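You operate a simulated robot arm through the tools that you are given. There is no shell and no other tool. Be economical: measure what you need, move in short steps, check, and stop when the job is done.

You run a simulated two-armed robot. Do the job below in one go: nothing can be reset, and whatever is moved stays where it is left.

## Task
Hold the drip pan on the top of the die bench steady with one hand and put the grease brush in it with the other.

It is judged by the outcome, as a careful person would: the job done as asked, and still so three seconds after it is handed in. It fails if anything else is knocked over, pushed out of place, dropped, spilled or broken.

## Robot
Two 7-joint arms with two-finger grippers on one trunk, on a base that drives. Base frame: it is fixed to the floor where the robot stands at the start and does not move with it; the origin is under the middle of the robot, x ahead of it, y to its left, z up. Lengths are in m, angles in degrees, forces in N, time in s.
The left shoulder is at the start at [0.045, 0.175, 1.203], the right one opposite. With the tool pointing down near the work surface each hand reaches from about 0.1 to 0.84 m from the robot's upright axis, wherever it stands, measured 20 degrees to its own side. Payload 2.94 kg a hand.
Tool frame (each hand has its own): the origin (TCP) lies between the finger pads and is the grasp point; the fingertips stand 0.03 m ahead of it; z points along the fingers, y is the line along which they close. The gripper opens to 0.138 m. The gripper's body begins 0.109 m behind the TCP.
Orientation is that of the tool frame in the base frame, as a unit quaternion [x, y, z, w]. With the fingers straight down and closing along the base's y, the tool's x points along the base's -x, its y along +y and its z along -z.

## Interface
- The arms move only by the tool send_rows. It takes "left_deltas", "right_deltas" or both (then of equal length, played together; a hand with none holds still); each is a list of rows, each a list of 7 numbers: the opening in per cent of the stroke, from 0 (shut) to 100 (fully open), then the shift along the base's x, y, z in cm, then the turn, a rotation vector about the base's x, y, z in degrees. In form: [[claw, dx, dy, dz, wx, wy, wz], ...]. A call has 1 to 8 rows; each row is the pose to reach, as a shift and turn from the pose commanded when the call began. Rows are played at 5 a second. More than 0.05 m and 8.6 degrees between two rows, or a gripper value outside its range, and nothing of the call is played. Where a pose cannot be reached the arm comes as near as it can. A force on the tool above 40 N (or 10 N above the force at the start of the call, whichever is more), or a blocked arm, ends the call early, and 0.2 s more pass. The fingers move at their own pace and stop on an object; they squeeze with about 38 N. The grip force told is the motor's: it shows also when the fingers shut on nothing. Time passes only in rows, and 0.2 s behind the last, so rows that repeat a pose let the fingers close. The reply holds the time, the measured pose of the TCP, the force on the tool along the base axes, the opening and the grip force, in the units named above and with some noise, with the torque about the TCP (base axes, N m) and any sound that the robot's microphone picked up.
- Cameras (640 x 400 px; columns grow to the right, rows downward): "scene" is now at [0.1093, -0.0013, 1.6708]; the picture's right is [-0.01, -1.00, 0.00], its down [-0.81, 0.01, -0.58] and it looks along [0.58, -0.01, -0.81] (base axes); focal length 273 px, centre (320, 200). "left" rides on the left gripper at [0.071, -0.019, -0.146] in its tool frame; the picture's right is [0.26, 0.97, 0.00], its down [-0.85, 0.23, -0.48] and it looks along [-0.46, 0.12, 0.88] (tool axes); focal length 280 px, centre (320, 200). "right" rides on the right gripper at [0.071, 0.019, -0.146] in its tool frame; the picture's right is [-0.26, 0.97, 0.00], its down [-0.85, -0.23, -0.48] and it looks along [-0.46, -0.12, 0.88] (tool axes); focal length 280 px, centre (320, 200). There is no depth. A picture from a camera that has moved, and an enlarged one, comes with that camera's place and axes in the base frame and with its lens.
- snapshot(camera): a new picture of that camera. It takes no simulated time.
- raise_lower(by): slides the trunk up (or, below 0, down) by that many m; the arms and the scene camera ride with it, the base frame stays. It gives what a move gives, with no picture.
- steer(legs): drives the robot by 1 to 6 legs, each [ahead, turn to the left] in m and degrees, along the robot's own axes; the way and the turn of a leg run together, so that a leg with both is an arc; at most 1.5 m and 180 degrees a leg. The arms and the cameras ride along, it lands a little off, and it stops where it bumps. It gives what a move gives.
- head_to(pan, tilt): turns the head with the scene camera to pan (to the left, within 120 degrees either way) and tilt (down, from -29 to 69), counted from straight ahead of the robot. It gives what a move gives.
- enlarge(camera, box): a new picture of the part [left, top, right, bottom] of that camera's present view, enlarged. It takes no simulated time.
- hand_in(): hands the job in; it is judged then, once.

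Go step by step. Nothing tells you exact positions but the pictures and the camera data: compare them with the known pose of the tool, close in by small moves and look again before you grip or let go. The budget is 120 turns and 92 pictures, counting those below and the enlarged ones. Unless the task says otherwise, let go and move clear before handing in, and close with one line.

The tools are called after "Call:" as name(argument=value, ...) on one line, values as JSON. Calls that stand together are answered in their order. send_rows: Moves the arms, as the interface text tells. Its arguments: {"type":"object","properties":{"left_deltas":{"type":"array","items":{"type":"array","items":{"type":"number"}}},"right_deltas":{"type":"array","items":{"type":"array","items":{"type":"number"}}}},"required":[]} The other tools are called the same way: raise_lower (by) slides the trunk up or down; steer (legs) drives the base; head_to (pan, tilt) turns the head that bears the scene camera; snapshot (camera) takes a picture; enlarge (camera, box) takes an enlarged picture of a part of a camera's view; hand_in () hands the job in.

At the start:

```text
t: 0.0
left_ee_pos: [0.5673, 0.2699, 1.1715]
left_tcp_rot: [0.0, 1.0, 0.001, 0.0]
left_contact_force: [-0.9, -0.7, 0.0]
left_moment: [0.0, -0.02, 0.01]
left_grip_width: 0.1379
left_finger_force: 0.1
right_ee_pos: [0.383, -0.1988, 1.1995]
right_tcp_rot: [0.0, 1.0, 0.0, 0.0]
right_contact_force: [0.5, 0.1, 0.1]
right_moment: [0.01, 0.0, -0.01]
right_grip_width: 0.1378
right_finger_force: 0.0
trunk travel left (down, up): [-0.375, 0.359]
robot x, y, heading: [0.0021, -0.003, -0.4]
head pan, tilt: [-0.6, 54.3]
```

scene: 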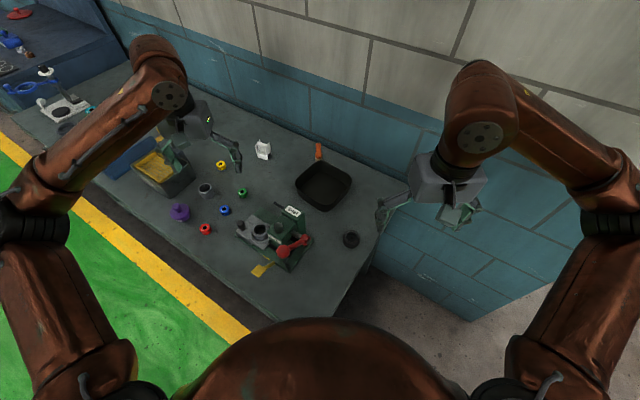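
right: 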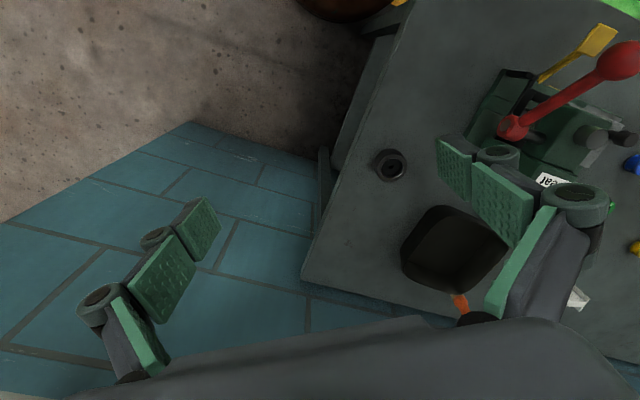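
left: 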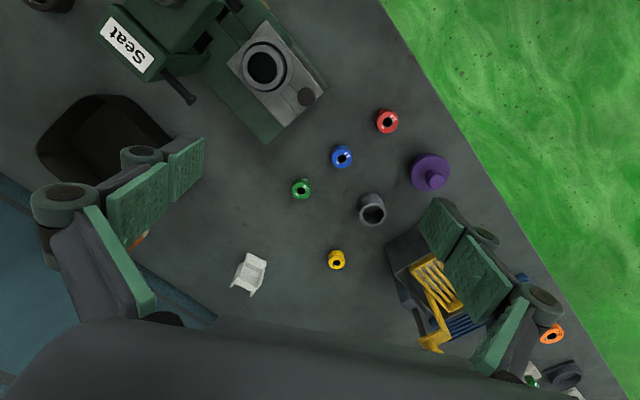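

I see a bench with a dark square pan with an orange handle, a press fixture, small rings and a bin with yellow things. I need a closer look to find the brush and the drip pan.

Call:
enlarge(camera="scene", box=[80, 100, 400, 300])

Call:
enlarge(camera="scene", box=[0, 0, 200, 125])

Call:
enlarge(camera="left", box=[380, 200, 640, 400])

```text
2.00 times, centred on (240, 200) of scene
camera zoom: at [0.1093, -0.0013, 1.6708], right [-0.01, -1.0, 0.0], down [-0.81, 0.01, -0.58], along [0.58, -0.01, -0.81], focal length 546 px, centre (480, 200)
```

zoom: 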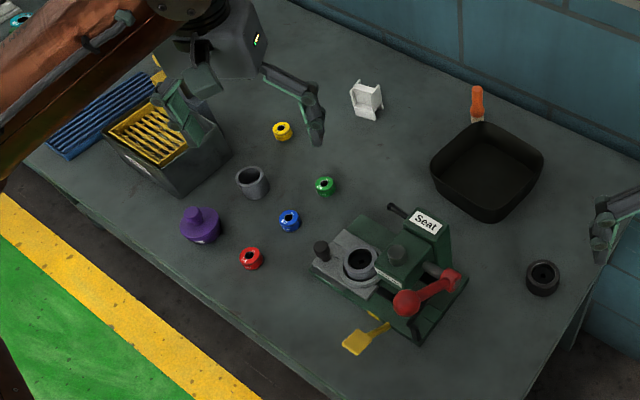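

```text
3.20 times, centred on (100, 62) of scene
camera zoom: at [0.1093, -0.0013, 1.6708], right [-0.01, -1.0, 0.0], down [-0.81, 0.01, -0.58], along [0.58, -0.01, -0.81], focal length 874 px, centre (1024, 640)
```

zoom: 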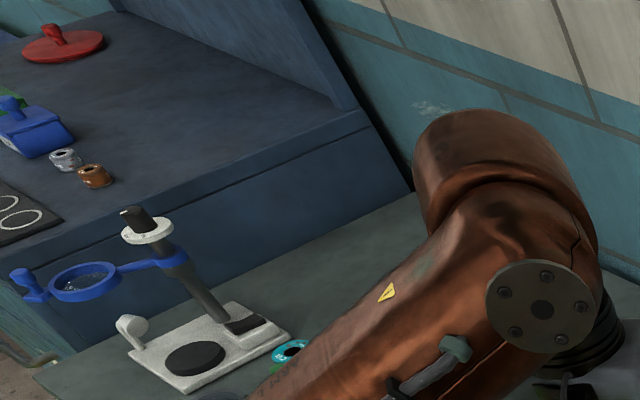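

```text
2.00 times, centred on (510, 300) of left
camera zoom: at [0.4989, 0.2506, 1.316], right [-0.26, 0.97, 0.0], down [0.85, 0.23, 0.48], along [0.46, 0.12, -0.88], focal length 561 px, centre (-60, 0)
```

zoom: 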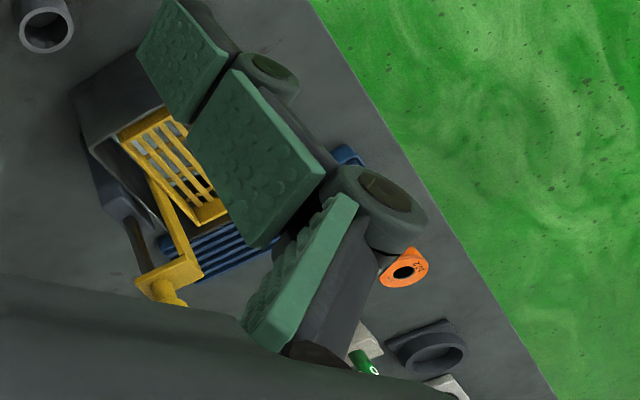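

The orange thing by the pan and the yellow thing by the press could each be the brush; I zoom in on both.

Call:
enlarge(camera="scene", box=[285, 130, 365, 220])

Call:
enlarge(camera="scene", box=[225, 200, 325, 290])

Call:
enlarge(camera="right", box=[380, 180, 600, 320])

Call:
head_to(pan=50, tilt=40)

Call:
snapshot(camera="scene")

```text
4.44 times, centred on (325, 175) of scene
camera zoom: at [0.1093, -0.0013, 1.6708], right [-0.01, -1.0, 0.0], down [-0.81, 0.01, -0.58], along [0.58, -0.01, -0.81], focal length 1214 px, centre (298, 311)
```

zoom: 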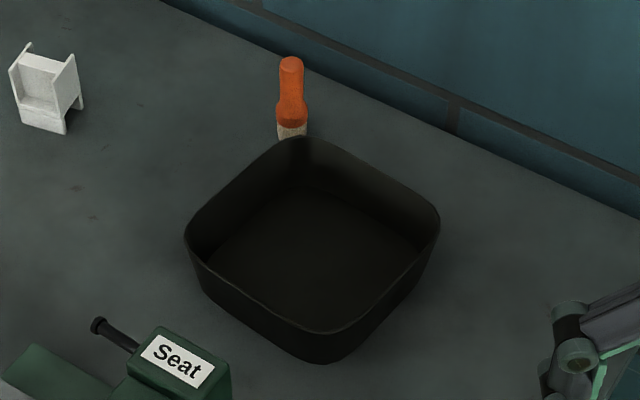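

```text
4.44 times, centred on (275, 245) of scene
camera zoom: at [0.1093, -0.0013, 1.6708], right [-0.01, -1.0, 0.0], down [-0.81, 0.01, -0.58], along [0.58, -0.01, -0.81], focal length 1214 px, centre (520, 0)
```

zoom: 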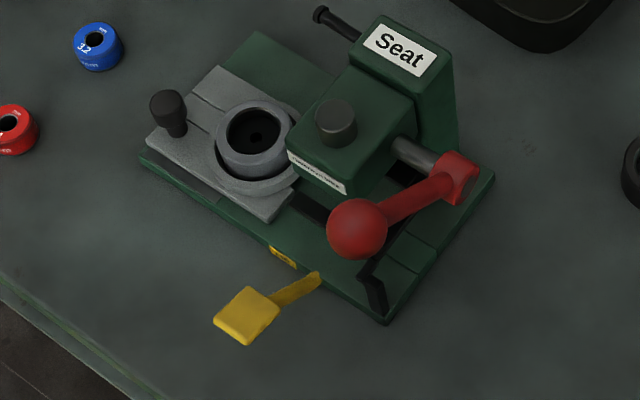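

```text
2.86 times, centred on (490, 250) of right
camera zoom: at [0.3119, -0.1792, 1.3446], right [0.26, 0.97, 0.0], down [0.85, -0.23, 0.48], along [0.46, -0.12, -0.88], focal length 801 px, centre (-166, 57)
```

zoom: 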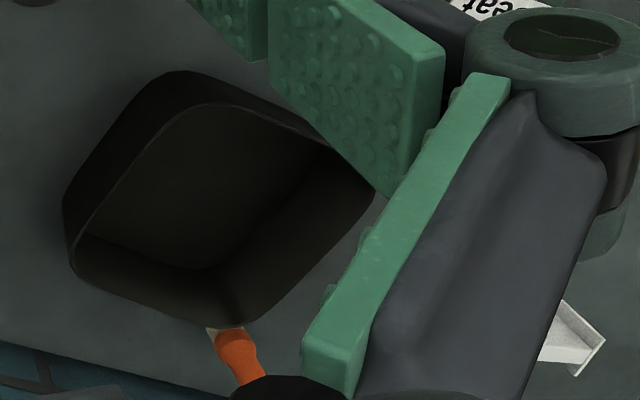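

```text
t: 1.2
left_ee_pos: [0.5677, 0.2695, 1.171]
left_tcp_rot: [0.0, 1.0, -0.001, -0.001]
left_contact_force: [-0.8, 0.2, 0.8]
left_moment: [0.03, 0.0, 0.04]
left_grip_width: 0.1377
left_finger_force: 0.1
right_ee_pos: [0.385, -0.1982, 1.198]
right_tcp_rot: [-0.001, 1.0, 0.0, 0.0]
right_contact_force: [0.9, 0.3, -0.4]
right_moment: [-0.01, 0.02, -0.01]
right_grip_width: 0.138
right_finger_force: 0.1
trunk travel left (down, up): [-0.375, 0.359]
robot x, y, heading: [-0.0027, -0.005, -0.0]
head pan, tilt: [50.0, 40.0]
```

```text
82 pictures are left
camera scene: at [0.0911, 0.0645, 1.6906], right [0.77, -0.64, 0.0], down [-0.41, -0.49, -0.77], along [0.49, 0.59, -0.64], focal length 273 px, centre (320, 200)
```

scene: 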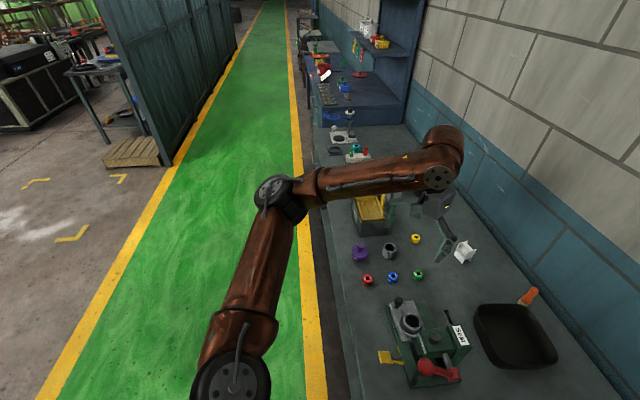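

The brush is most likely the orange-handled item just behind the dark pan, with its pale end by the pan's far corner at about (0.81, -0.01, 0.94). I look down at the floor around me to see how far I could drive, and later get a closer view of the brush.

Call:
head_to(pan=-35, tilt=60)

Call:
snapshot(camera="scene")

Call:
head_to(pan=0, tilt=69)

Call:
snapshot(camera="scene")

Call:
send_rows(left_deltas=[[100, 2, -4, 0, 0, 0, 0], [100, 4, -8, 0, 0, 0, 0], [100, 6, -12, 0, 0, 0, 0], [100, 8, -16, 0, 0, 0, 0]])

Call:
snapshot(camera="left")

```text
t: 2.8
left_ee_pos: [0.5681, 0.2696, 1.1704]
left_tcp_rot: [0.0, 1.0, 0.0, 0.0]
left_contact_force: [-0.6, -0.2, -0.7]
left_moment: [-0.01, -0.03, 0.01]
left_grip_width: 0.1379
left_finger_force: 0.1
right_ee_pos: [0.383, -0.1996, 1.1986]
right_tcp_rot: [0.0, 1.0, 0.001, 0.0]
right_contact_force: [0.7, 0.2, -0.3]
right_moment: [0.02, 0.01, 0.0]
right_grip_width: 0.1377
right_finger_force: 0.1
trunk travel left (down, up): [-0.375, 0.359]
robot x, y, heading: [-0.0004, -0.0008, 0.0]
head pan, tilt: [-35.0, 60.0]
```

```text
81 pictures are left
camera scene: at [0.0911, -0.0388, 1.6639], right [-0.57, -0.82, 0.0], down [-0.71, 0.5, -0.5], along [0.41, -0.29, -0.87], focal length 273 px, centre (320, 200)
```

scene: 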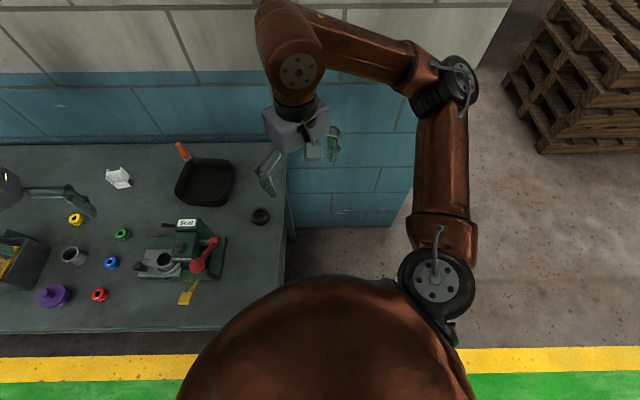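

```text
t: 3.8
left_ee_pos: [0.5677, 0.27, 1.1699]
left_tcp_rot: [-0.001, 1.0, 0.0, -0.001]
left_contact_force: [0.5, -0.8, 0.6]
left_moment: [-0.02, -0.02, -0.01]
left_grip_width: 0.1379
left_finger_force: 0.2
right_ee_pos: [0.3843, -0.1978, 1.1996]
right_tcp_rot: [0.0, 1.0, 0.0, 0.001]
right_contact_force: [0.3, 0.1, 0.6]
right_moment: [0.0, -0.01, -0.03]
right_grip_width: 0.1381
right_finger_force: 0.1
trunk travel left (down, up): [-0.375, 0.359]
robot x, y, heading: [-0.0036, 0.0015, 0.0]
head pan, tilt: [0.0, 68.8]
```

```text
80 pictures are left
camera scene: at [0.0924, -0.0006, 1.6545], right [0.0, -1.0, 0.0], down [-0.93, 0.0, -0.36], along [0.36, 0.0, -0.93], focal length 273 px, centre (320, 200)
```

scene: 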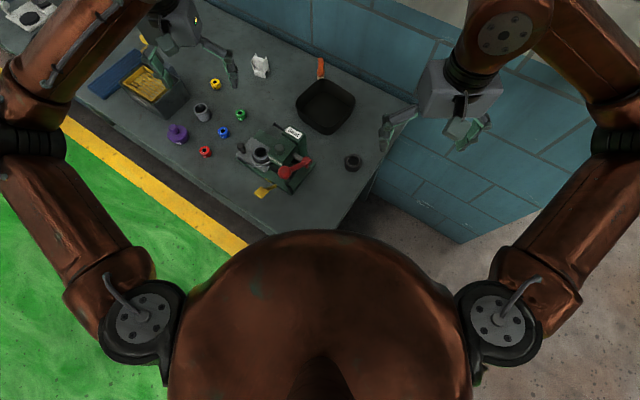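

```text
t: 4.8
left_ee_pos: [0.6496, 0.1081, 1.1706]
left_tcp_rot: [0.001, 1.0, 0.002, 0.0]
left_contact_force: [-0.1, -0.8, -0.3]
left_moment: [0.07, -0.01, 0.02]
left_grip_width: 0.138
left_finger_force: 0.1
right_ee_pos: [0.3847, -0.2017, 1.1981]
right_tcp_rot: [0.0, 1.0, 0.001, -0.002]
right_contact_force: [0.0, -0.5, -0.4]
right_moment: [0.03, 0.04, -0.01]
right_grip_width: 0.1379
right_finger_force: 0.0
trunk travel left (down, up): [-0.375, 0.359]
robot x, y, heading: [-0.0018, 0.002, 0.2]
head pan, tilt: [0.0, 68.8]
```

```text
79 pictures are left
camera left: at [0.5817, 0.0885, 1.3155], right [-0.26, 0.96, 0.0], down [0.85, 0.23, 0.48], along [0.46, 0.13, -0.88], focal length 280 px, centre (320, 200)
```

left: 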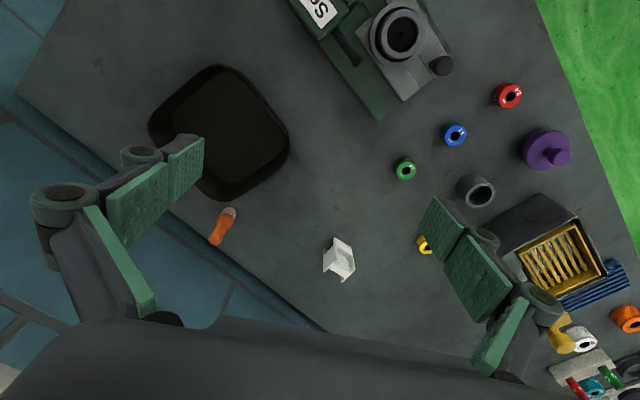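

The brush is visible just behind the pan, lying on the bench; I enlarge for measuring.

Call:
enlarge(camera="left", box=[140, 60, 300, 260])

Call:
enlarge(camera="scene", box=[280, 50, 380, 150])

```text
2.00 times, centred on (220, 160) of left
camera zoom: at [0.5817, 0.0885, 1.3155], right [-0.26, 0.96, 0.0], down [0.85, 0.23, 0.48], along [0.46, 0.13, -0.88], focal length 561 px, centre (520, 280)
```

zoom: 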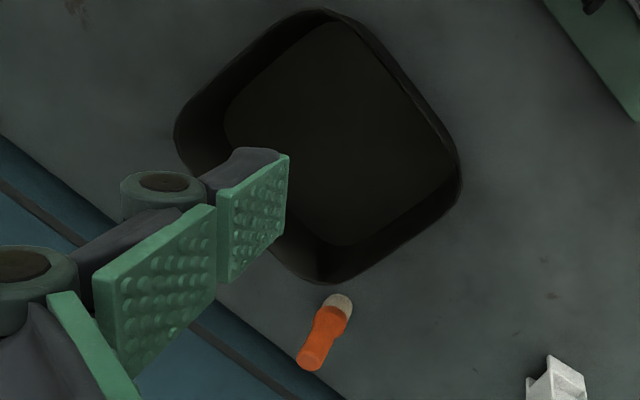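

```text
4.00 times, centred on (330, 100) of scene
camera zoom: at [0.0933, -0.004, 1.6544], right [0.0, -1.0, 0.0], down [-0.93, 0.0, -0.36], along [0.36, 0.0, -0.93], focal length 1093 px, centre (280, 600)
```

zoom: 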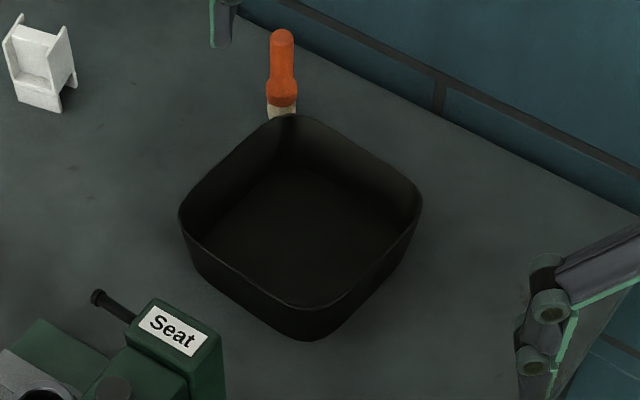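

The brush seems to stand upright just behind the pan at about (0.91, -0.005), bristles down, top near z 0.92; the bench top is about z 0.83 and the pan rim z 0.94. That spot is beyond vertical reach, so I tilt the left hand forward and look with its camera.

Call:
send_rows(left_deltas=[[60, 2, -0.5, -0.5, -1.7, -6.3, -4.06], [60, 4, -1, -1, -3.4, -12.5, -8.1], [60, 6, -1.5, -2, -5.1, -18.8, -12.2], [60, 8, -2, -3, -6.7, -25.1, -16.2], [60, 10, -3, -4, -8.4, -31.4, -20.3], [60, 12, -3.5, -5, -10.1, -37.6, -24.3], [60, 13, -4, -6, -11.8, -43.9, -28.4], [60, 13, -4, -6, -11.8, -43.9, -28.4]])

Call:
snapshot(camera="left")

Call:
snapshot(camera="scene")

```text
t: 6.6
left_ee_pos: [0.7772, 0.0696, 1.1115]
left_tcp_rot: [0.239, 0.892, -0.1, 0.371]
left_contact_force: [-0.2, -1.1, 0.4]
left_moment: [0.02, -0.02, 0.01]
left_grip_width: 0.083
left_finger_force: 0.0
right_ee_pos: [0.3825, -0.1997, 1.1983]
right_tcp_rot: [0.0, 1.0, 0.0, 0.0]
right_contact_force: [-0.2, 0.6, -0.3]
right_moment: [0.03, 0.01, 0.01]
right_grip_width: 0.138
right_finger_force: 0.1
trunk travel left (down, up): [-0.375, 0.359]
robot x, y, heading: [-0.0027, 0.0007, -0.1]
head pan, tilt: [0.0, 68.8]
```

```text
76 pictures are left
camera left: at [0.6375, 0.1288, 1.1635], right [0.32, 0.93, -0.19], down [0.34, 0.07, 0.94], along [0.88, -0.37, -0.3], focal length 280 px, centre (320, 200)
```

left: 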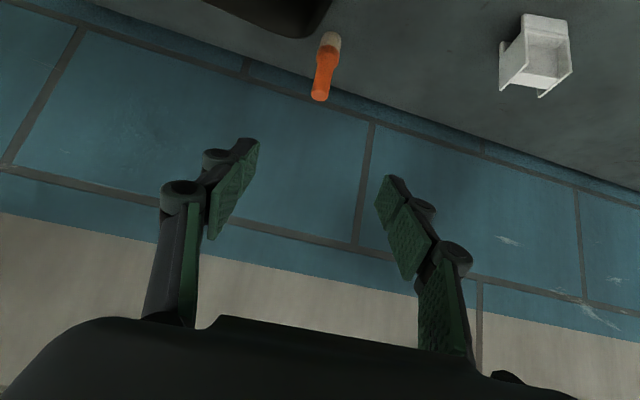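

```text
75 pictures are left
camera scene: at [0.0921, -0.0014, 1.6545], right [0.0, -1.0, 0.0], down [-0.93, 0.0, -0.36], along [0.36, 0.0, -0.93], focal length 273 px, centre (320, 200)
```

scene: 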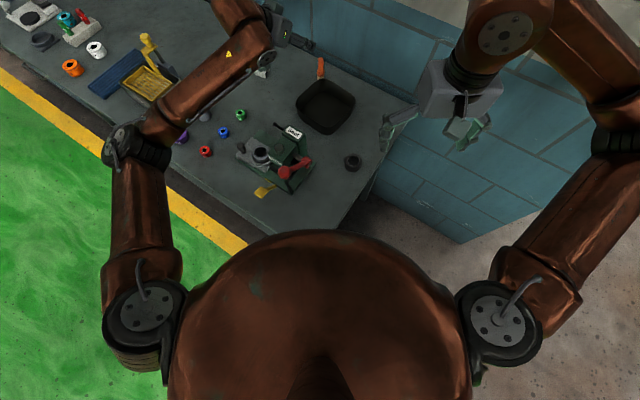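

The brush indeed stands upright, handle up. I enlarge it for a fix.

Call:
enlarge(camera="left", box=[280, 0, 380, 120])

```text
3.33 times, centred on (330, 60) of left
camera zoom: at [0.6375, 0.1288, 1.1635], right [0.32, 0.93, -0.19], down [0.34, 0.07, 0.94], along [0.88, -0.37, -0.3], focal length 935 px, centre (287, 667)
```

zoom: 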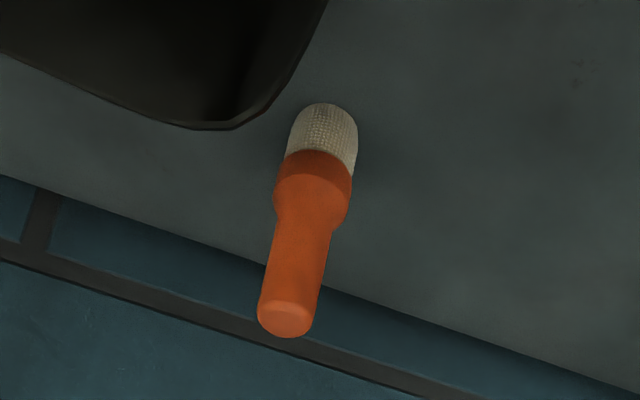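

Brush axis ≈ (0.897, -0.008), top z ≈ 0.944. I go to a standoff along the tilted approach.

Call:
send_rows(left_deltas=[[45, 1.5, -1.2, -3.7, 0, 0, 0], [45, 3.2, -2.4, -7.5, 0, 0, 0], [45, 4.7, -3.6, -11.2, 0, 0, 0], [45, 4.7, -3.6, -11.2, 0, 0, 0]])

Call:
snapshot(camera="left")

Call:
enlarge(camera="scene", box=[250, 30, 390, 130])

```text
t: 7.6
left_ee_pos: [0.8233, 0.0349, 0.9977]
left_tcp_rot: [0.239, 0.892, -0.099, 0.37]
left_contact_force: [0.1, -0.2, 0.0]
left_moment: [0.0, 0.01, 0.0]
left_grip_width: 0.0624
left_finger_force: 0.1
right_ee_pos: [0.3829, -0.1978, 1.1994]
right_tcp_rot: [0.001, 1.0, 0.0, 0.0]
right_contact_force: [-0.1, -0.2, 0.4]
right_moment: [0.02, -0.01, -0.01]
right_grip_width: 0.1378
right_finger_force: 0.1
trunk travel left (down, up): [-0.375, 0.359]
robot x, y, heading: [0.0004, -0.0012, -0.1]
head pan, tilt: [0.0, 68.8]
```

```text
73 pictures are left
camera left: at [0.6826, 0.0947, 1.0506], right [0.32, 0.93, -0.19], down [0.34, 0.07, 0.94], along [0.88, -0.37, -0.3], focal length 280 px, centre (320, 200)
```

left: 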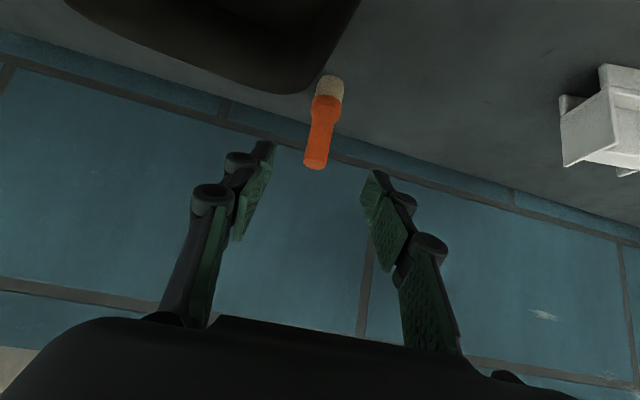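

```text
4.00 times, centred on (320, 80) of scene
camera zoom: at [0.0915, -0.0002, 1.6546], right [0.0, -1.0, 0.0], down [-0.93, 0.0, -0.36], along [0.36, 0.0, -0.93], focal length 1093 px, centre (320, 680)
```

zoom: 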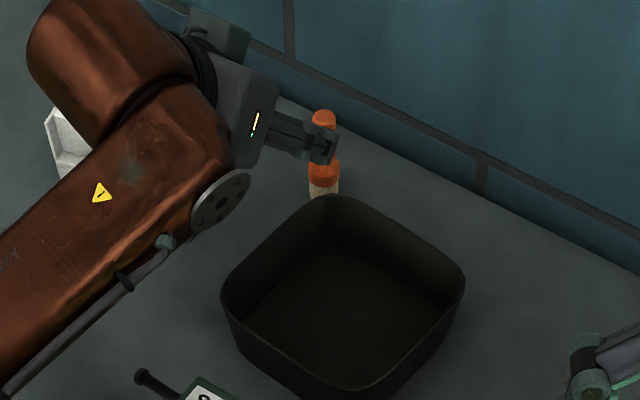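

Aligned; now advance to the handle in steps.

Call:
send_rows(left_deltas=[[45, 1.9, -1.0, -2.1, 0, 0, 0], [45, 3.7, -2.0, -4.2, 0, 0, 0], [45, 5.6, -3.0, -6.4, 0, 0, 0], [45, 7.5, -4.1, -8.5, 0, 0, 0], [45, 7.5, -4.1, -8.5, 0, 0, 0]])

Call:
snapshot(camera="left")

Call:
enlarge(camera="scene", box=[250, 30, 390, 130])

```text
t: 8.8
left_ee_pos: [0.898, -0.0042, 0.9116]
left_tcp_rot: [0.239, 0.892, -0.1, 0.37]
left_contact_force: [0.0, 0.0, -0.1]
left_moment: [0.01, -0.03, -0.04]
left_grip_width: 0.062
left_finger_force: 0.0
right_ee_pos: [0.3838, -0.1981, 1.1994]
right_tcp_rot: [0.0, 1.0, 0.001, 0.0]
right_contact_force: [-0.5, 0.8, 0.0]
right_moment: [0.0, 0.0, 0.03]
right_grip_width: 0.138
right_finger_force: 0.0
trunk travel left (down, up): [-0.375, 0.359]
robot x, y, heading: [0.0034, 0.0027, -0.1]
head pan, tilt: [0.0, 68.8]
```

```text
71 pictures are left
camera left: at [0.758, 0.0543, 0.9647], right [0.32, 0.93, -0.19], down [0.34, 0.07, 0.94], along [0.88, -0.37, -0.3], focal length 280 px, centre (320, 200)
```

left: 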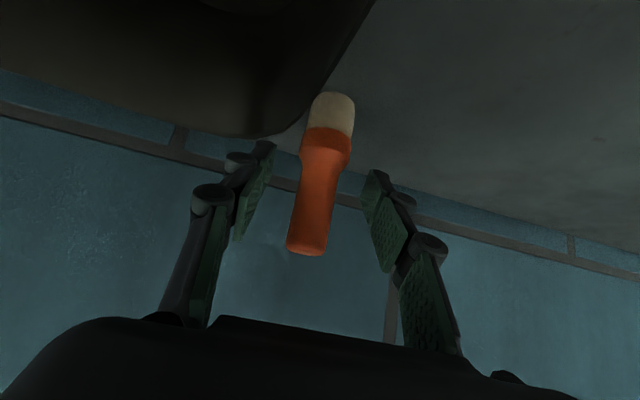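

```text
4.00 times, centred on (320, 80) of scene
camera zoom: at [0.092, 0.0001, 1.6545], right [0.0, -1.0, 0.0], down [-0.93, 0.0, -0.36], along [0.36, 0.0, -0.93], focal length 1093 px, centre (320, 680)
```

zoom: 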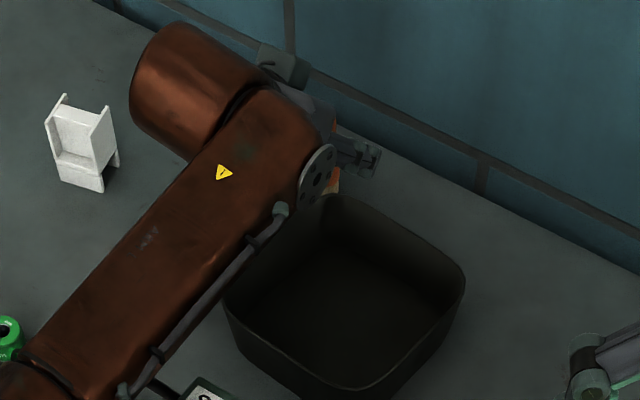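

The handle lies right at the grasp point between the pads. I close.

Call:
send_rows(left_deltas=[[20, 0, 0, 0, 0, 0, 0], [0, 0, 0, 0, 0, 0, 0], [0, 0, 0, 0, 0, 0, 0], [0, 0, 0, 0, 0, 0, 0], [0, 0, 0, 0, 0, 0, 0]])

Call:
snapshot(camera="left")

```text
t: 10.0
left_ee_pos: [0.8981, -0.0059, 0.9121]
left_tcp_rot: [0.239, 0.893, -0.099, 0.369]
left_contact_force: [0.5, 1.0, 0.7]
left_moment: [-0.05, 0.0, 0.0]
left_grip_width: 0.0183
left_finger_force: 37.9
right_ee_pos: [0.3831, -0.1979, 1.1987]
right_tcp_rot: [0.0, 1.0, -0.001, 0.0]
right_contact_force: [-0.3, -0.3, -0.3]
right_moment: [0.0, 0.01, -0.02]
right_grip_width: 0.1381
right_finger_force: 0.0
trunk travel left (down, up): [-0.375, 0.359]
robot x, y, heading: [-0.001, -0.0006, -0.1]
head pan, tilt: [0.0, 68.8]
```

```text
69 pictures are left
camera left: at [0.758, 0.0537, 0.9647], right [0.32, 0.93, -0.19], down [0.34, 0.07, 0.94], along [0.88, -0.37, -0.3], focal length 280 px, centre (320, 200)
```

left: 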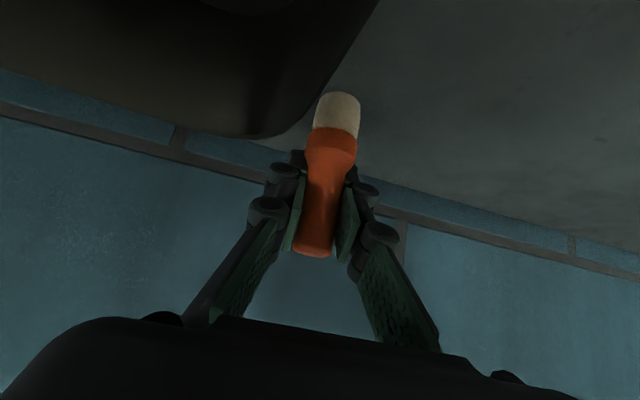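

Gripped at 18 mm. I lift straight up, then move left and back clear of the pan.

Call:
send_rows(left_deltas=[[0, 0, 0, 4, 0, 0, 0], [0, 0, 0, 8, 0, 0, 0], [0, 0, 0, 12, 0, 0, 0], [0, -2, 3, 16, 0, 0, 0], [0, -4, 7, 19, 0, 0, 0], [0, -7, 11, 20, 0, 0, 0], [0, -10, 14, 20, 0, 0, 0], [0, -10, 14, 20, 0, 0, 0]])

Call:
snapshot(camera="left")

Call:
enlarge(camera="scene", box=[250, 50, 410, 150])

Call:
enlarge(camera="right", box=[320, 150, 600, 325])

```text
refused: row 4 steps farther than a row can; nothing moved
```

```text
68 pictures are left
camera left: at [0.758, 0.0537, 0.9647], right [0.32, 0.93, -0.19], down [0.34, 0.07, 0.94], along [0.88, -0.37, -0.3], focal length 280 px, centre (320, 200)
```

left: 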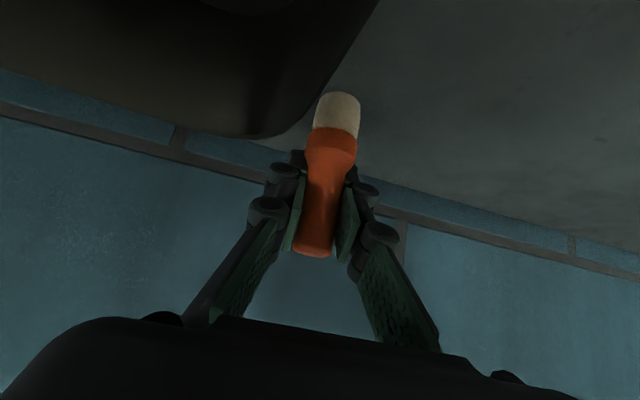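

```text
4.00 times, centred on (330, 100) of scene
camera zoom: at [0.0924, -0.0009, 1.6545], right [0.0, -1.0, 0.0], down [-0.93, 0.0, -0.36], along [0.36, 0.0, -0.93], focal length 1093 px, centre (280, 600)
```

zoom: 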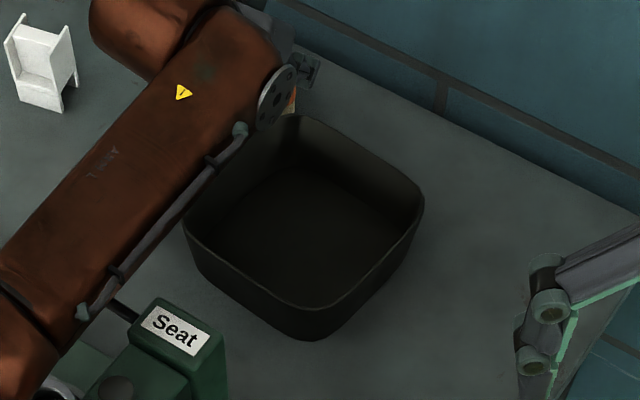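

```text
2.29 times, centred on (460, 238) of right
camera zoom: at [0.312, -0.1795, 1.3445], right [0.26, 0.97, 0.0], down [0.85, -0.23, 0.48], along [0.46, -0.12, -0.88], focal length 641 px, centre (0, 114)
```

zoom: 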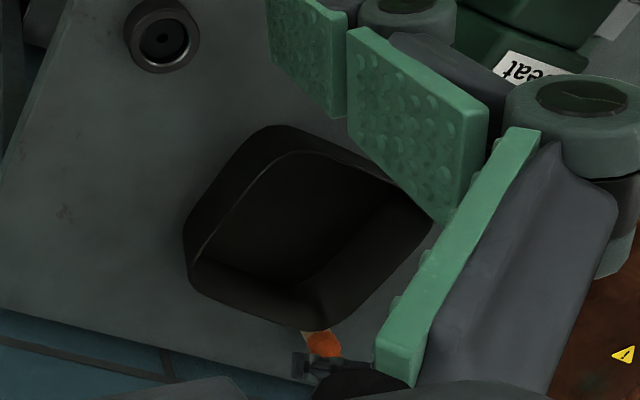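

The move was refused for step size; I redo it with smaller steps. The pan's right-front rim edge runs from about (0.62,-0.05) to (0.70,-0.11), so the right hand will pinch it at about (0.678,-0.096).

Call:
send_rows(left_deltas=[[0, 0, 0, 4, 0, 0, 0], [0, 0, 0, 8, 0, 0, 0], [0, 0, 0, 12, 0, 0, 0], [0, -1, 1.5, 16, 0, 0, 0], [0, -3, 4.5, 19, 0, 0, 0], [0, -5, 8, 20, 0, 0, 0], [0, -7, 12, 20, 0, 0, 0], [0, -9, 16, 20, 0, 0, 0]])

Call:
snapshot(camera="left")

Call:
snapshot(camera="scene")

```text
t: 11.8
left_ee_pos: [0.8082, 0.1543, 1.1156]
left_tcp_rot: [0.239, 0.892, -0.1, 0.37]
left_contact_force: [-0.2, 0.3, -0.2]
left_moment: [0.01, -0.03, 0.01]
left_grip_width: 0.0178
left_finger_force: 37.8
right_ee_pos: [0.3831, -0.1968, 1.1989]
right_tcp_rot: [0.001, 1.0, -0.001, -0.001]
right_contact_force: [0.5, -0.8, 0.0]
right_moment: [-0.05, 0.02, -0.02]
right_grip_width: 0.1383
right_finger_force: 0.1
trunk travel left (down, up): [-0.375, 0.359]
robot x, y, heading: [0.0026, 0.0003, 0.1]
head pan, tilt: [0.0, 68.8]
```

```text
65 pictures are left
camera left: at [0.6685, 0.2143, 1.1677], right [0.32, 0.93, -0.19], down [0.34, 0.07, 0.94], along [0.88, -0.37, -0.3], focal length 280 px, centre (320, 200)
```

left: 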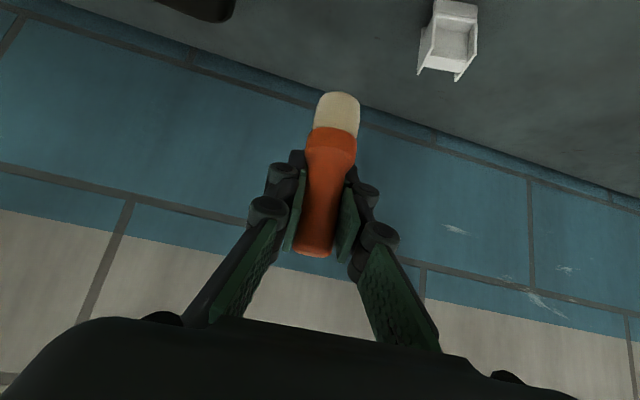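

```text
64 pictures are left
camera scene: at [0.0919, 0.0008, 1.6545], right [0.0, -1.0, 0.0], down [-0.93, 0.0, -0.36], along [0.36, 0.0, -0.93], focal length 273 px, centre (320, 200)
```

scene: 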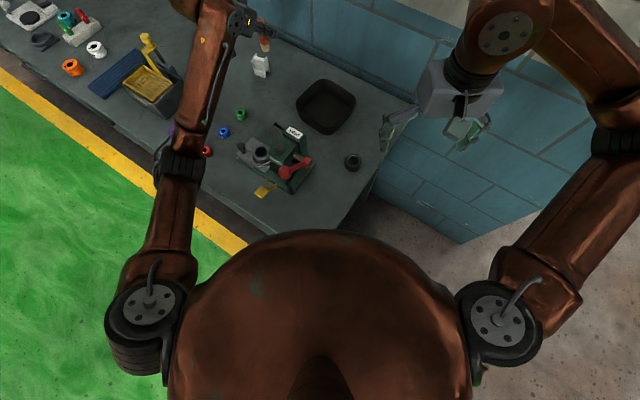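

The brush is held clear. Now the right hand goes above the pan's right-front rim, yawed to match the edge.

Call:
send_rows(right_deltas=[[60, 3.7, 1.2, -1.5, 0, 0, -4.4], [60, 7.4, 2.5, -3, 0, 0, -8.8], [55, 11, 3.7, -4.5, 0, 0, -13.1], [50, 14.8, 5, -6, 0, 0, -17.5], [45, 18.5, 6.3, -7.5, 0, 0, -21.9], [45, 22.2, 7.6, -9, 0, 0, -26.2], [45, 26, 8.9, -10.5, 0, 0, -30.6], [45, 29.5, 10.2, -12, 0, 0, -35]])

Call:
snapshot(camera="right")

Call:
enlarge(camera="scene", box=[250, 50, 410, 150])

```text
t: 13.6
left_ee_pos: [0.8112, 0.1537, 1.114]
left_tcp_rot: [0.24, 0.893, -0.101, 0.368]
left_contact_force: [0.7, 0.4, -0.3]
left_moment: [-0.02, -0.01, 0.02]
left_grip_width: 0.0181
left_finger_force: 37.9
right_ee_pos: [0.6792, -0.0968, 1.0769]
right_tcp_rot: [0.301, 0.954, -0.002, -0.001]
right_contact_force: [0.2, -0.3, -0.6]
right_moment: [-0.02, 0.01, -0.03]
right_grip_width: 0.0622
right_finger_force: 0.0
trunk travel left (down, up): [-0.375, 0.359]
robot x, y, heading: [0.0011, 0.0007, 0.0]
head pan, tilt: [0.0, 68.8]
```

```text
63 pictures are left
camera right: at [0.6313, -0.0396, 1.2227], right [0.77, 0.64, 0.0], down [0.56, -0.68, 0.48], along [0.3, -0.37, -0.88], focal length 280 px, centre (320, 200)
```

right: 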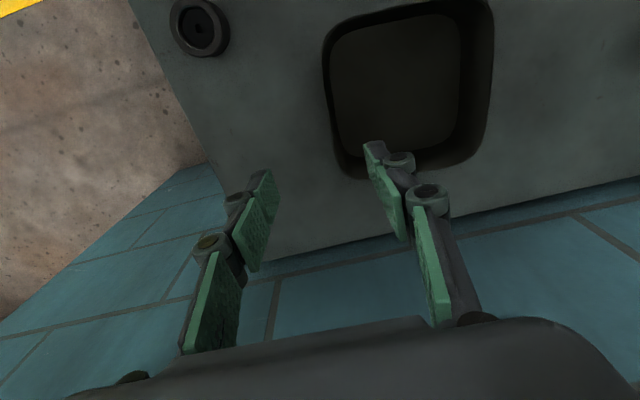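

```text
4.00 times, centred on (330, 100) of scene
camera zoom: at [0.0938, 0.0008, 1.6544], right [0.0, -1.0, 0.0], down [-0.93, 0.0, -0.36], along [0.36, 0.0, -0.93], focal length 1093 px, centre (280, 600)
```

zoom: 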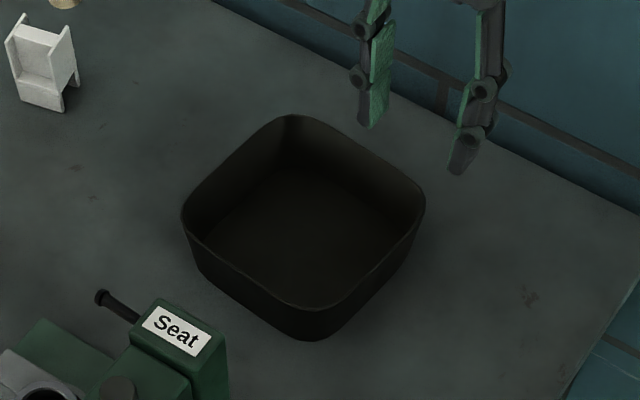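

From the close camera the wall lies about 12 mm further in along the closing direction. I correct and descend partway, with fingertips still above the rim.

Call:
send_rows(right_deltas=[[45, 0.35, 0.5, -2.5, 0, 0, 0], [45, 0.7, 1.0, -5, 0, 0, 0], [45, 0.7, 1.0, -8, 0, 0, 0], [45, 0.7, 1.0, -8, 0, 0, 0]])

Call:
snapshot(camera="right")

Call:
enlarge(camera="scene", box=[250, 50, 410, 150])

```text
t: 14.6
left_ee_pos: [0.8088, 0.1541, 1.1157]
left_tcp_rot: [0.24, 0.892, -0.1, 0.37]
left_contact_force: [0.2, 0.1, -0.2]
left_moment: [0.01, 0.01, -0.04]
left_grip_width: 0.0182
left_finger_force: 37.9
right_ee_pos: [0.6844, -0.0844, 0.9986]
right_tcp_rot: [0.301, 0.953, 0.0, 0.0]
right_contact_force: [-0.5, -0.2, -0.1]
right_moment: [0.02, 0.02, 0.01]
right_grip_width: 0.062
right_finger_force: 0.2
trunk travel left (down, up): [-0.375, 0.359]
robot x, y, heading: [-0.0009, 0.0057, 0.2]
head pan, tilt: [0.0, 68.8]
```

```text
61 pictures are left
camera right: at [0.6366, -0.0284, 1.1441], right [0.77, 0.64, 0.0], down [0.56, -0.68, 0.48], along [0.3, -0.37, -0.88], focal length 280 px, centre (320, 200)
```

right: 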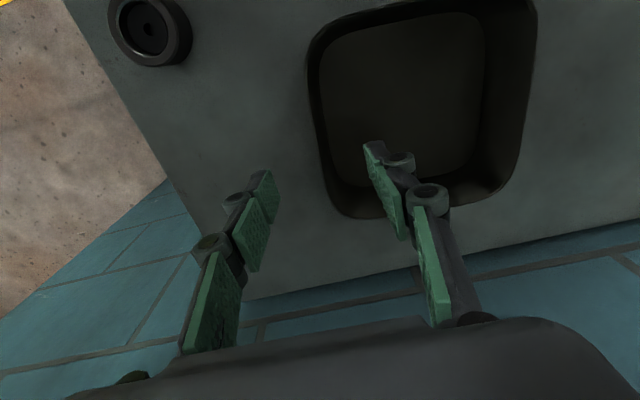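

```text
4.00 times, centred on (330, 100) of scene
camera zoom: at [0.0919, -0.0003, 1.6546], right [0.0, -1.0, 0.0], down [-0.93, 0.0, -0.36], along [0.36, 0.0, -0.93], focal length 1093 px, centre (280, 600)
```

zoom: 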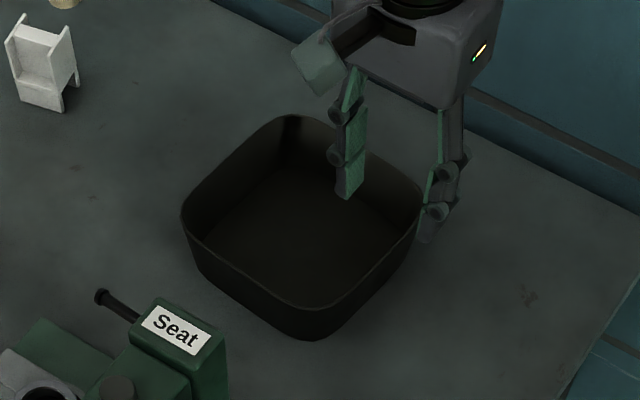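

The wall edge is centred between the open fingers. I descend so the fingers straddle the wall.

Call:
send_rows(right_deltas=[[45, 0, 0, -2, 0, 0, 0], [45, 0, 0, -4, 0, 0, 0], [45, 0, 0, -6, 0, 0, 0], [45, 0, 0, -7.5, 0, 0, 0], [45, 0, 0, -7.5, 0, 0, 0]])

Call:
snapshot(camera="right")

Call:
enlarge(camera="scene", box=[250, 50, 410, 150])

```text
t: 15.8
left_ee_pos: [0.8095, 0.1536, 1.1154]
left_tcp_rot: [0.238, 0.893, -0.1, 0.369]
left_contact_force: [-0.5, 0.5, 0.2]
left_moment: [0.01, 0.0, -0.03]
left_grip_width: 0.0182
left_finger_force: 38.2
right_ee_pos: [0.6855, -0.0862, 0.9233]
right_tcp_rot: [0.3, 0.954, 0.0, 0.0]
right_contact_force: [-0.6, 0.5, 0.0]
right_moment: [-0.02, 0.01, 0.01]
right_grip_width: 0.0621
right_finger_force: 0.1
trunk travel left (down, up): [-0.375, 0.359]
robot x, y, heading: [0.0002, -0.0001, -0.1]
head pan, tilt: [0.0, 68.8]
```

```text
59 pictures are left
camera right: at [0.6374, -0.03, 1.0693], right [0.77, 0.64, 0.0], down [0.56, -0.68, 0.48], along [0.3, -0.37, -0.88], focal length 280 px, centre (320, 200)
```

right: 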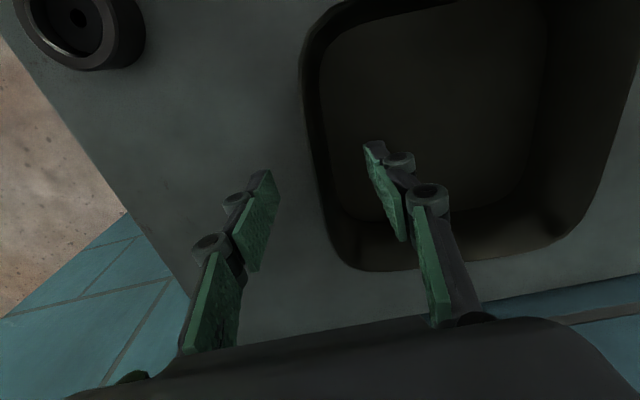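

```text
4.00 times, centred on (330, 100) of scene
camera zoom: at [0.0925, -0.0005, 1.6545], right [0.0, -1.0, 0.0], down [-0.93, 0.0, -0.36], along [0.36, 0.0, -0.93], focal length 1093 px, centre (280, 600)
```

zoom: 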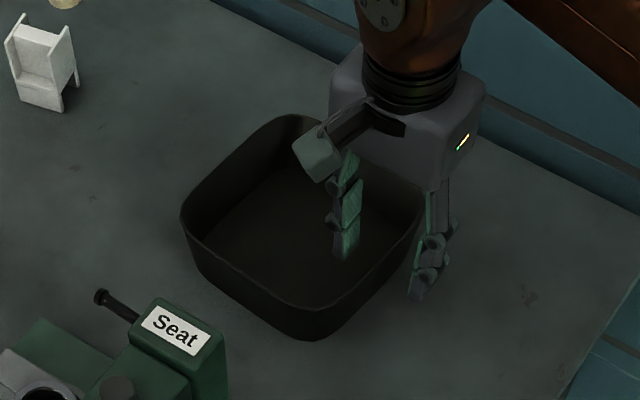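

The fingers straddle the wall, centred. I close to hold the pan.

Call:
send_rows(right_deltas=[[30, 0, 0, 0, 0, 0, 0], [20, 0, 0, 0, 0, 0, 0], [10, 0, 0, 0, 0, 0, 0], [0, 0, 0, 0, 0, 0, 0], [0, 0, 0, 0, 0, 0, 0], [0, 0, 0, 0, 0, 0, 0]])

Call:
snapshot(camera="right")

Call:
enlarge(camera="scene", box=[250, 50, 410, 150])

```text
t: 17.2
left_ee_pos: [0.8085, 0.1535, 1.1152]
left_tcp_rot: [0.238, 0.893, -0.099, 0.368]
left_contact_force: [-0.1, 0.4, -0.9]
left_moment: [-0.03, 0.0, -0.01]
left_grip_width: 0.018
left_finger_force: 38.0
right_ee_pos: [0.6858, -0.0863, 0.9253]
right_tcp_rot: [0.301, 0.954, 0.001, 0.0]
right_contact_force: [-1.1, 0.3, 3.3]
right_moment: [0.71, -0.01, 0.08]
right_grip_width: 0.006
right_finger_force: 33.0
trunk travel left (down, up): [-0.375, 0.359]
robot x, y, heading: [-0.0007, 0.0014, 0.2]
head pan, tilt: [0.0, 68.8]
```

```text
57 pictures are left
camera right: at [0.6373, -0.0298, 1.0699], right [0.77, 0.64, 0.0], down [0.56, -0.68, 0.48], along [0.3, -0.36, -0.88], focal length 280 px, centre (320, 200)
```

right: 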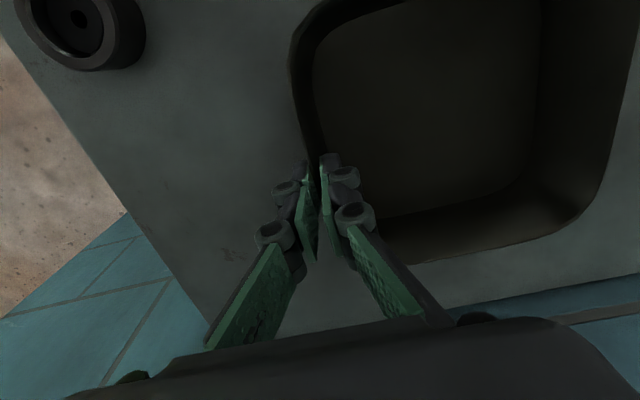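

```text
4.00 times, centred on (330, 100) of scene
camera zoom: at [0.0922, -0.0006, 1.6545], right [0.0, -1.0, 0.0], down [-0.93, 0.0, -0.36], along [0.36, 0.0, -0.93], focal length 1093 px, centre (280, 600)
```

zoom: 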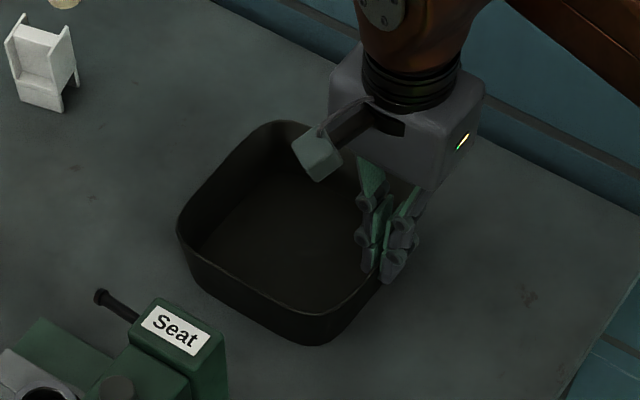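

The pan is held (6 mm wall gripped). Now I yaw the left hand so it comes in over the pan's left corner, clear of the right hand, keeping the brush upright.

Call:
send_rows(left_deltas=[[0, -1.1, 0, 0, 0, 0, -7.5], [0, -2.2, 0, 0, 0, 0, -15], [0, -3.3, 0, 0, 0, 0, -22.5], [0, -4.5, -0.5, 0, 0, 0, -30], [0, -6, -1, 0, 0, 0, -37.5], [0, -7.5, -1.5, 0, 0, 0, -45], [0, -9, -2, 0, 0, 0, -52.5], [0, -10.3, -2.5, 0, 0, 0, -60]])

Call:
snapshot(camera="left")

Call:
snapshot(camera="scene")

```text
t: 19.0
left_ee_pos: [0.7061, 0.1269, 1.1147]
left_tcp_rot: [0.654, 0.653, -0.27, 0.27]
left_contact_force: [0.0, 0.0, -0.6]
left_moment: [0.0, -0.05, 0.03]
left_grip_width: 0.0182
left_finger_force: 38.3
right_ee_pos: [0.6855, -0.0866, 0.9242]
right_tcp_rot: [0.3, 0.954, 0.0, 0.001]
right_contact_force: [-1.0, 0.8, 2.5]
right_moment: [0.78, 0.02, 0.05]
right_grip_width: 0.0061
right_finger_force: 33.3
trunk travel left (down, up): [-0.375, 0.359]
robot x, y, heading: [0.0029, -0.0024, -0.1]
head pan, tilt: [0.0, 68.8]
```

```text
55 pictures are left
camera left: at [0.6896, 0.2801, 1.1667], right [0.97, 0.18, -0.19], down [0.23, -0.27, 0.94], along [0.12, -0.95, -0.3], focal length 280 px, centre (320, 200)
```

left: 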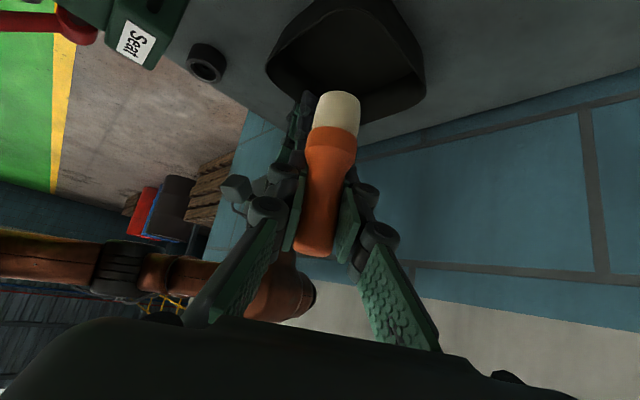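

```text
54 pictures are left
camera scene: at [0.0924, -0.0007, 1.6545], right [0.0, -1.0, 0.0], down [-0.93, 0.0, -0.36], along [0.36, 0.0, -0.93], focal length 273 px, centre (320, 200)
```

scene: 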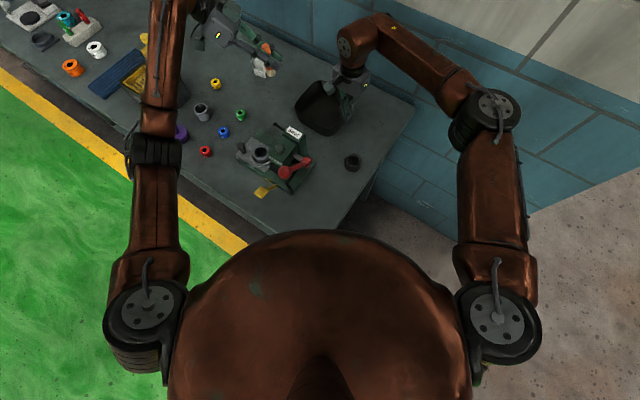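

Good. Now over the pan's left part at a safe height.

Call:
send_rows(left_deltas=[[0, 0, -3, -0.5, 0, 0, 0], [0, 0, -6, -1.5, 0, 0, 0], [0, 0, -9, -3, 0, 0, 0], [0, 0, -9.5, -5.5, 0, 0, 0], [0, 0, -9.5, -5.5, 0, 0, 0]])

Call:
snapshot(camera="left")

Call:
enlarge(camera="scene", box=[250, 30, 410, 150])

Call:
snapshot(camera="right")

```text
t: 20.2
left_ee_pos: [0.7069, 0.0312, 1.0577]
left_tcp_rot: [0.653, 0.653, -0.271, 0.271]
left_contact_force: [-0.3, 0.5, -1.4]
left_moment: [0.03, -0.03, -0.01]
left_grip_width: 0.0185
left_finger_force: 38.1
right_ee_pos: [0.6851, -0.0865, 0.9232]
right_tcp_rot: [0.301, 0.954, 0.0, 0.001]
right_contact_force: [-1.2, -0.8, 3.0]
right_moment: [0.69, -0.03, 0.08]
right_grip_width: 0.0059
right_finger_force: 33.1
trunk travel left (down, up): [-0.375, 0.359]
robot x, y, heading: [-0.0018, 0.0026, 0.2]
head pan, tilt: [0.0, 68.8]
```

```text
53 pictures are left
camera left: at [0.6891, 0.1849, 1.1106], right [0.96, 0.19, -0.19], down [0.23, -0.26, 0.94], along [0.12, -0.95, -0.3], focal length 280 px, centre (320, 200)
```

left: 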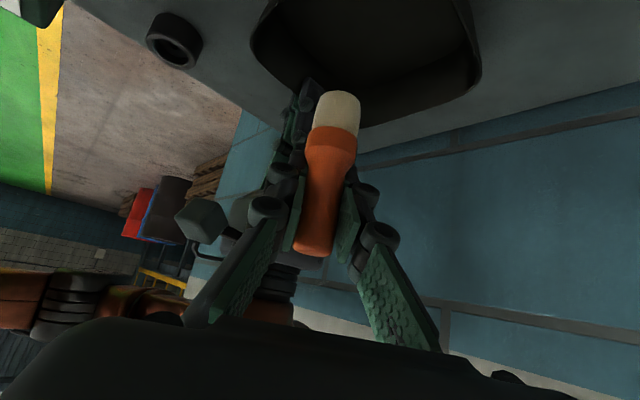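

```text
3.33 times, centred on (330, 90) of scene
camera zoom: at [0.0923, -0.0008, 1.6545], right [0.0, -1.0, 0.0], down [-0.93, 0.0, -0.36], along [0.36, 0.0, -0.93], focal length 911 px, centre (287, 567)
```

zoom: 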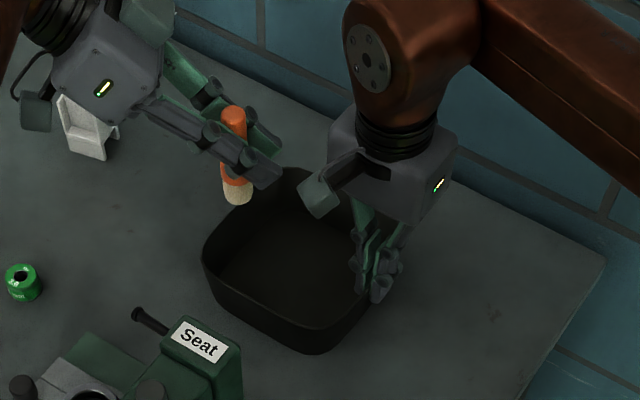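

```text
51 pictures are left
camera right: at [0.6373, -0.0302, 1.0695], right [0.77, 0.64, 0.0], down [0.56, -0.68, 0.48], along [0.3, -0.37, -0.88], focal length 280 px, centre (320, 200)
```

right: 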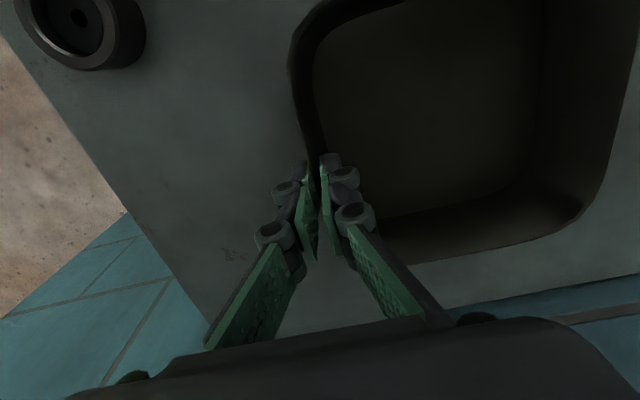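

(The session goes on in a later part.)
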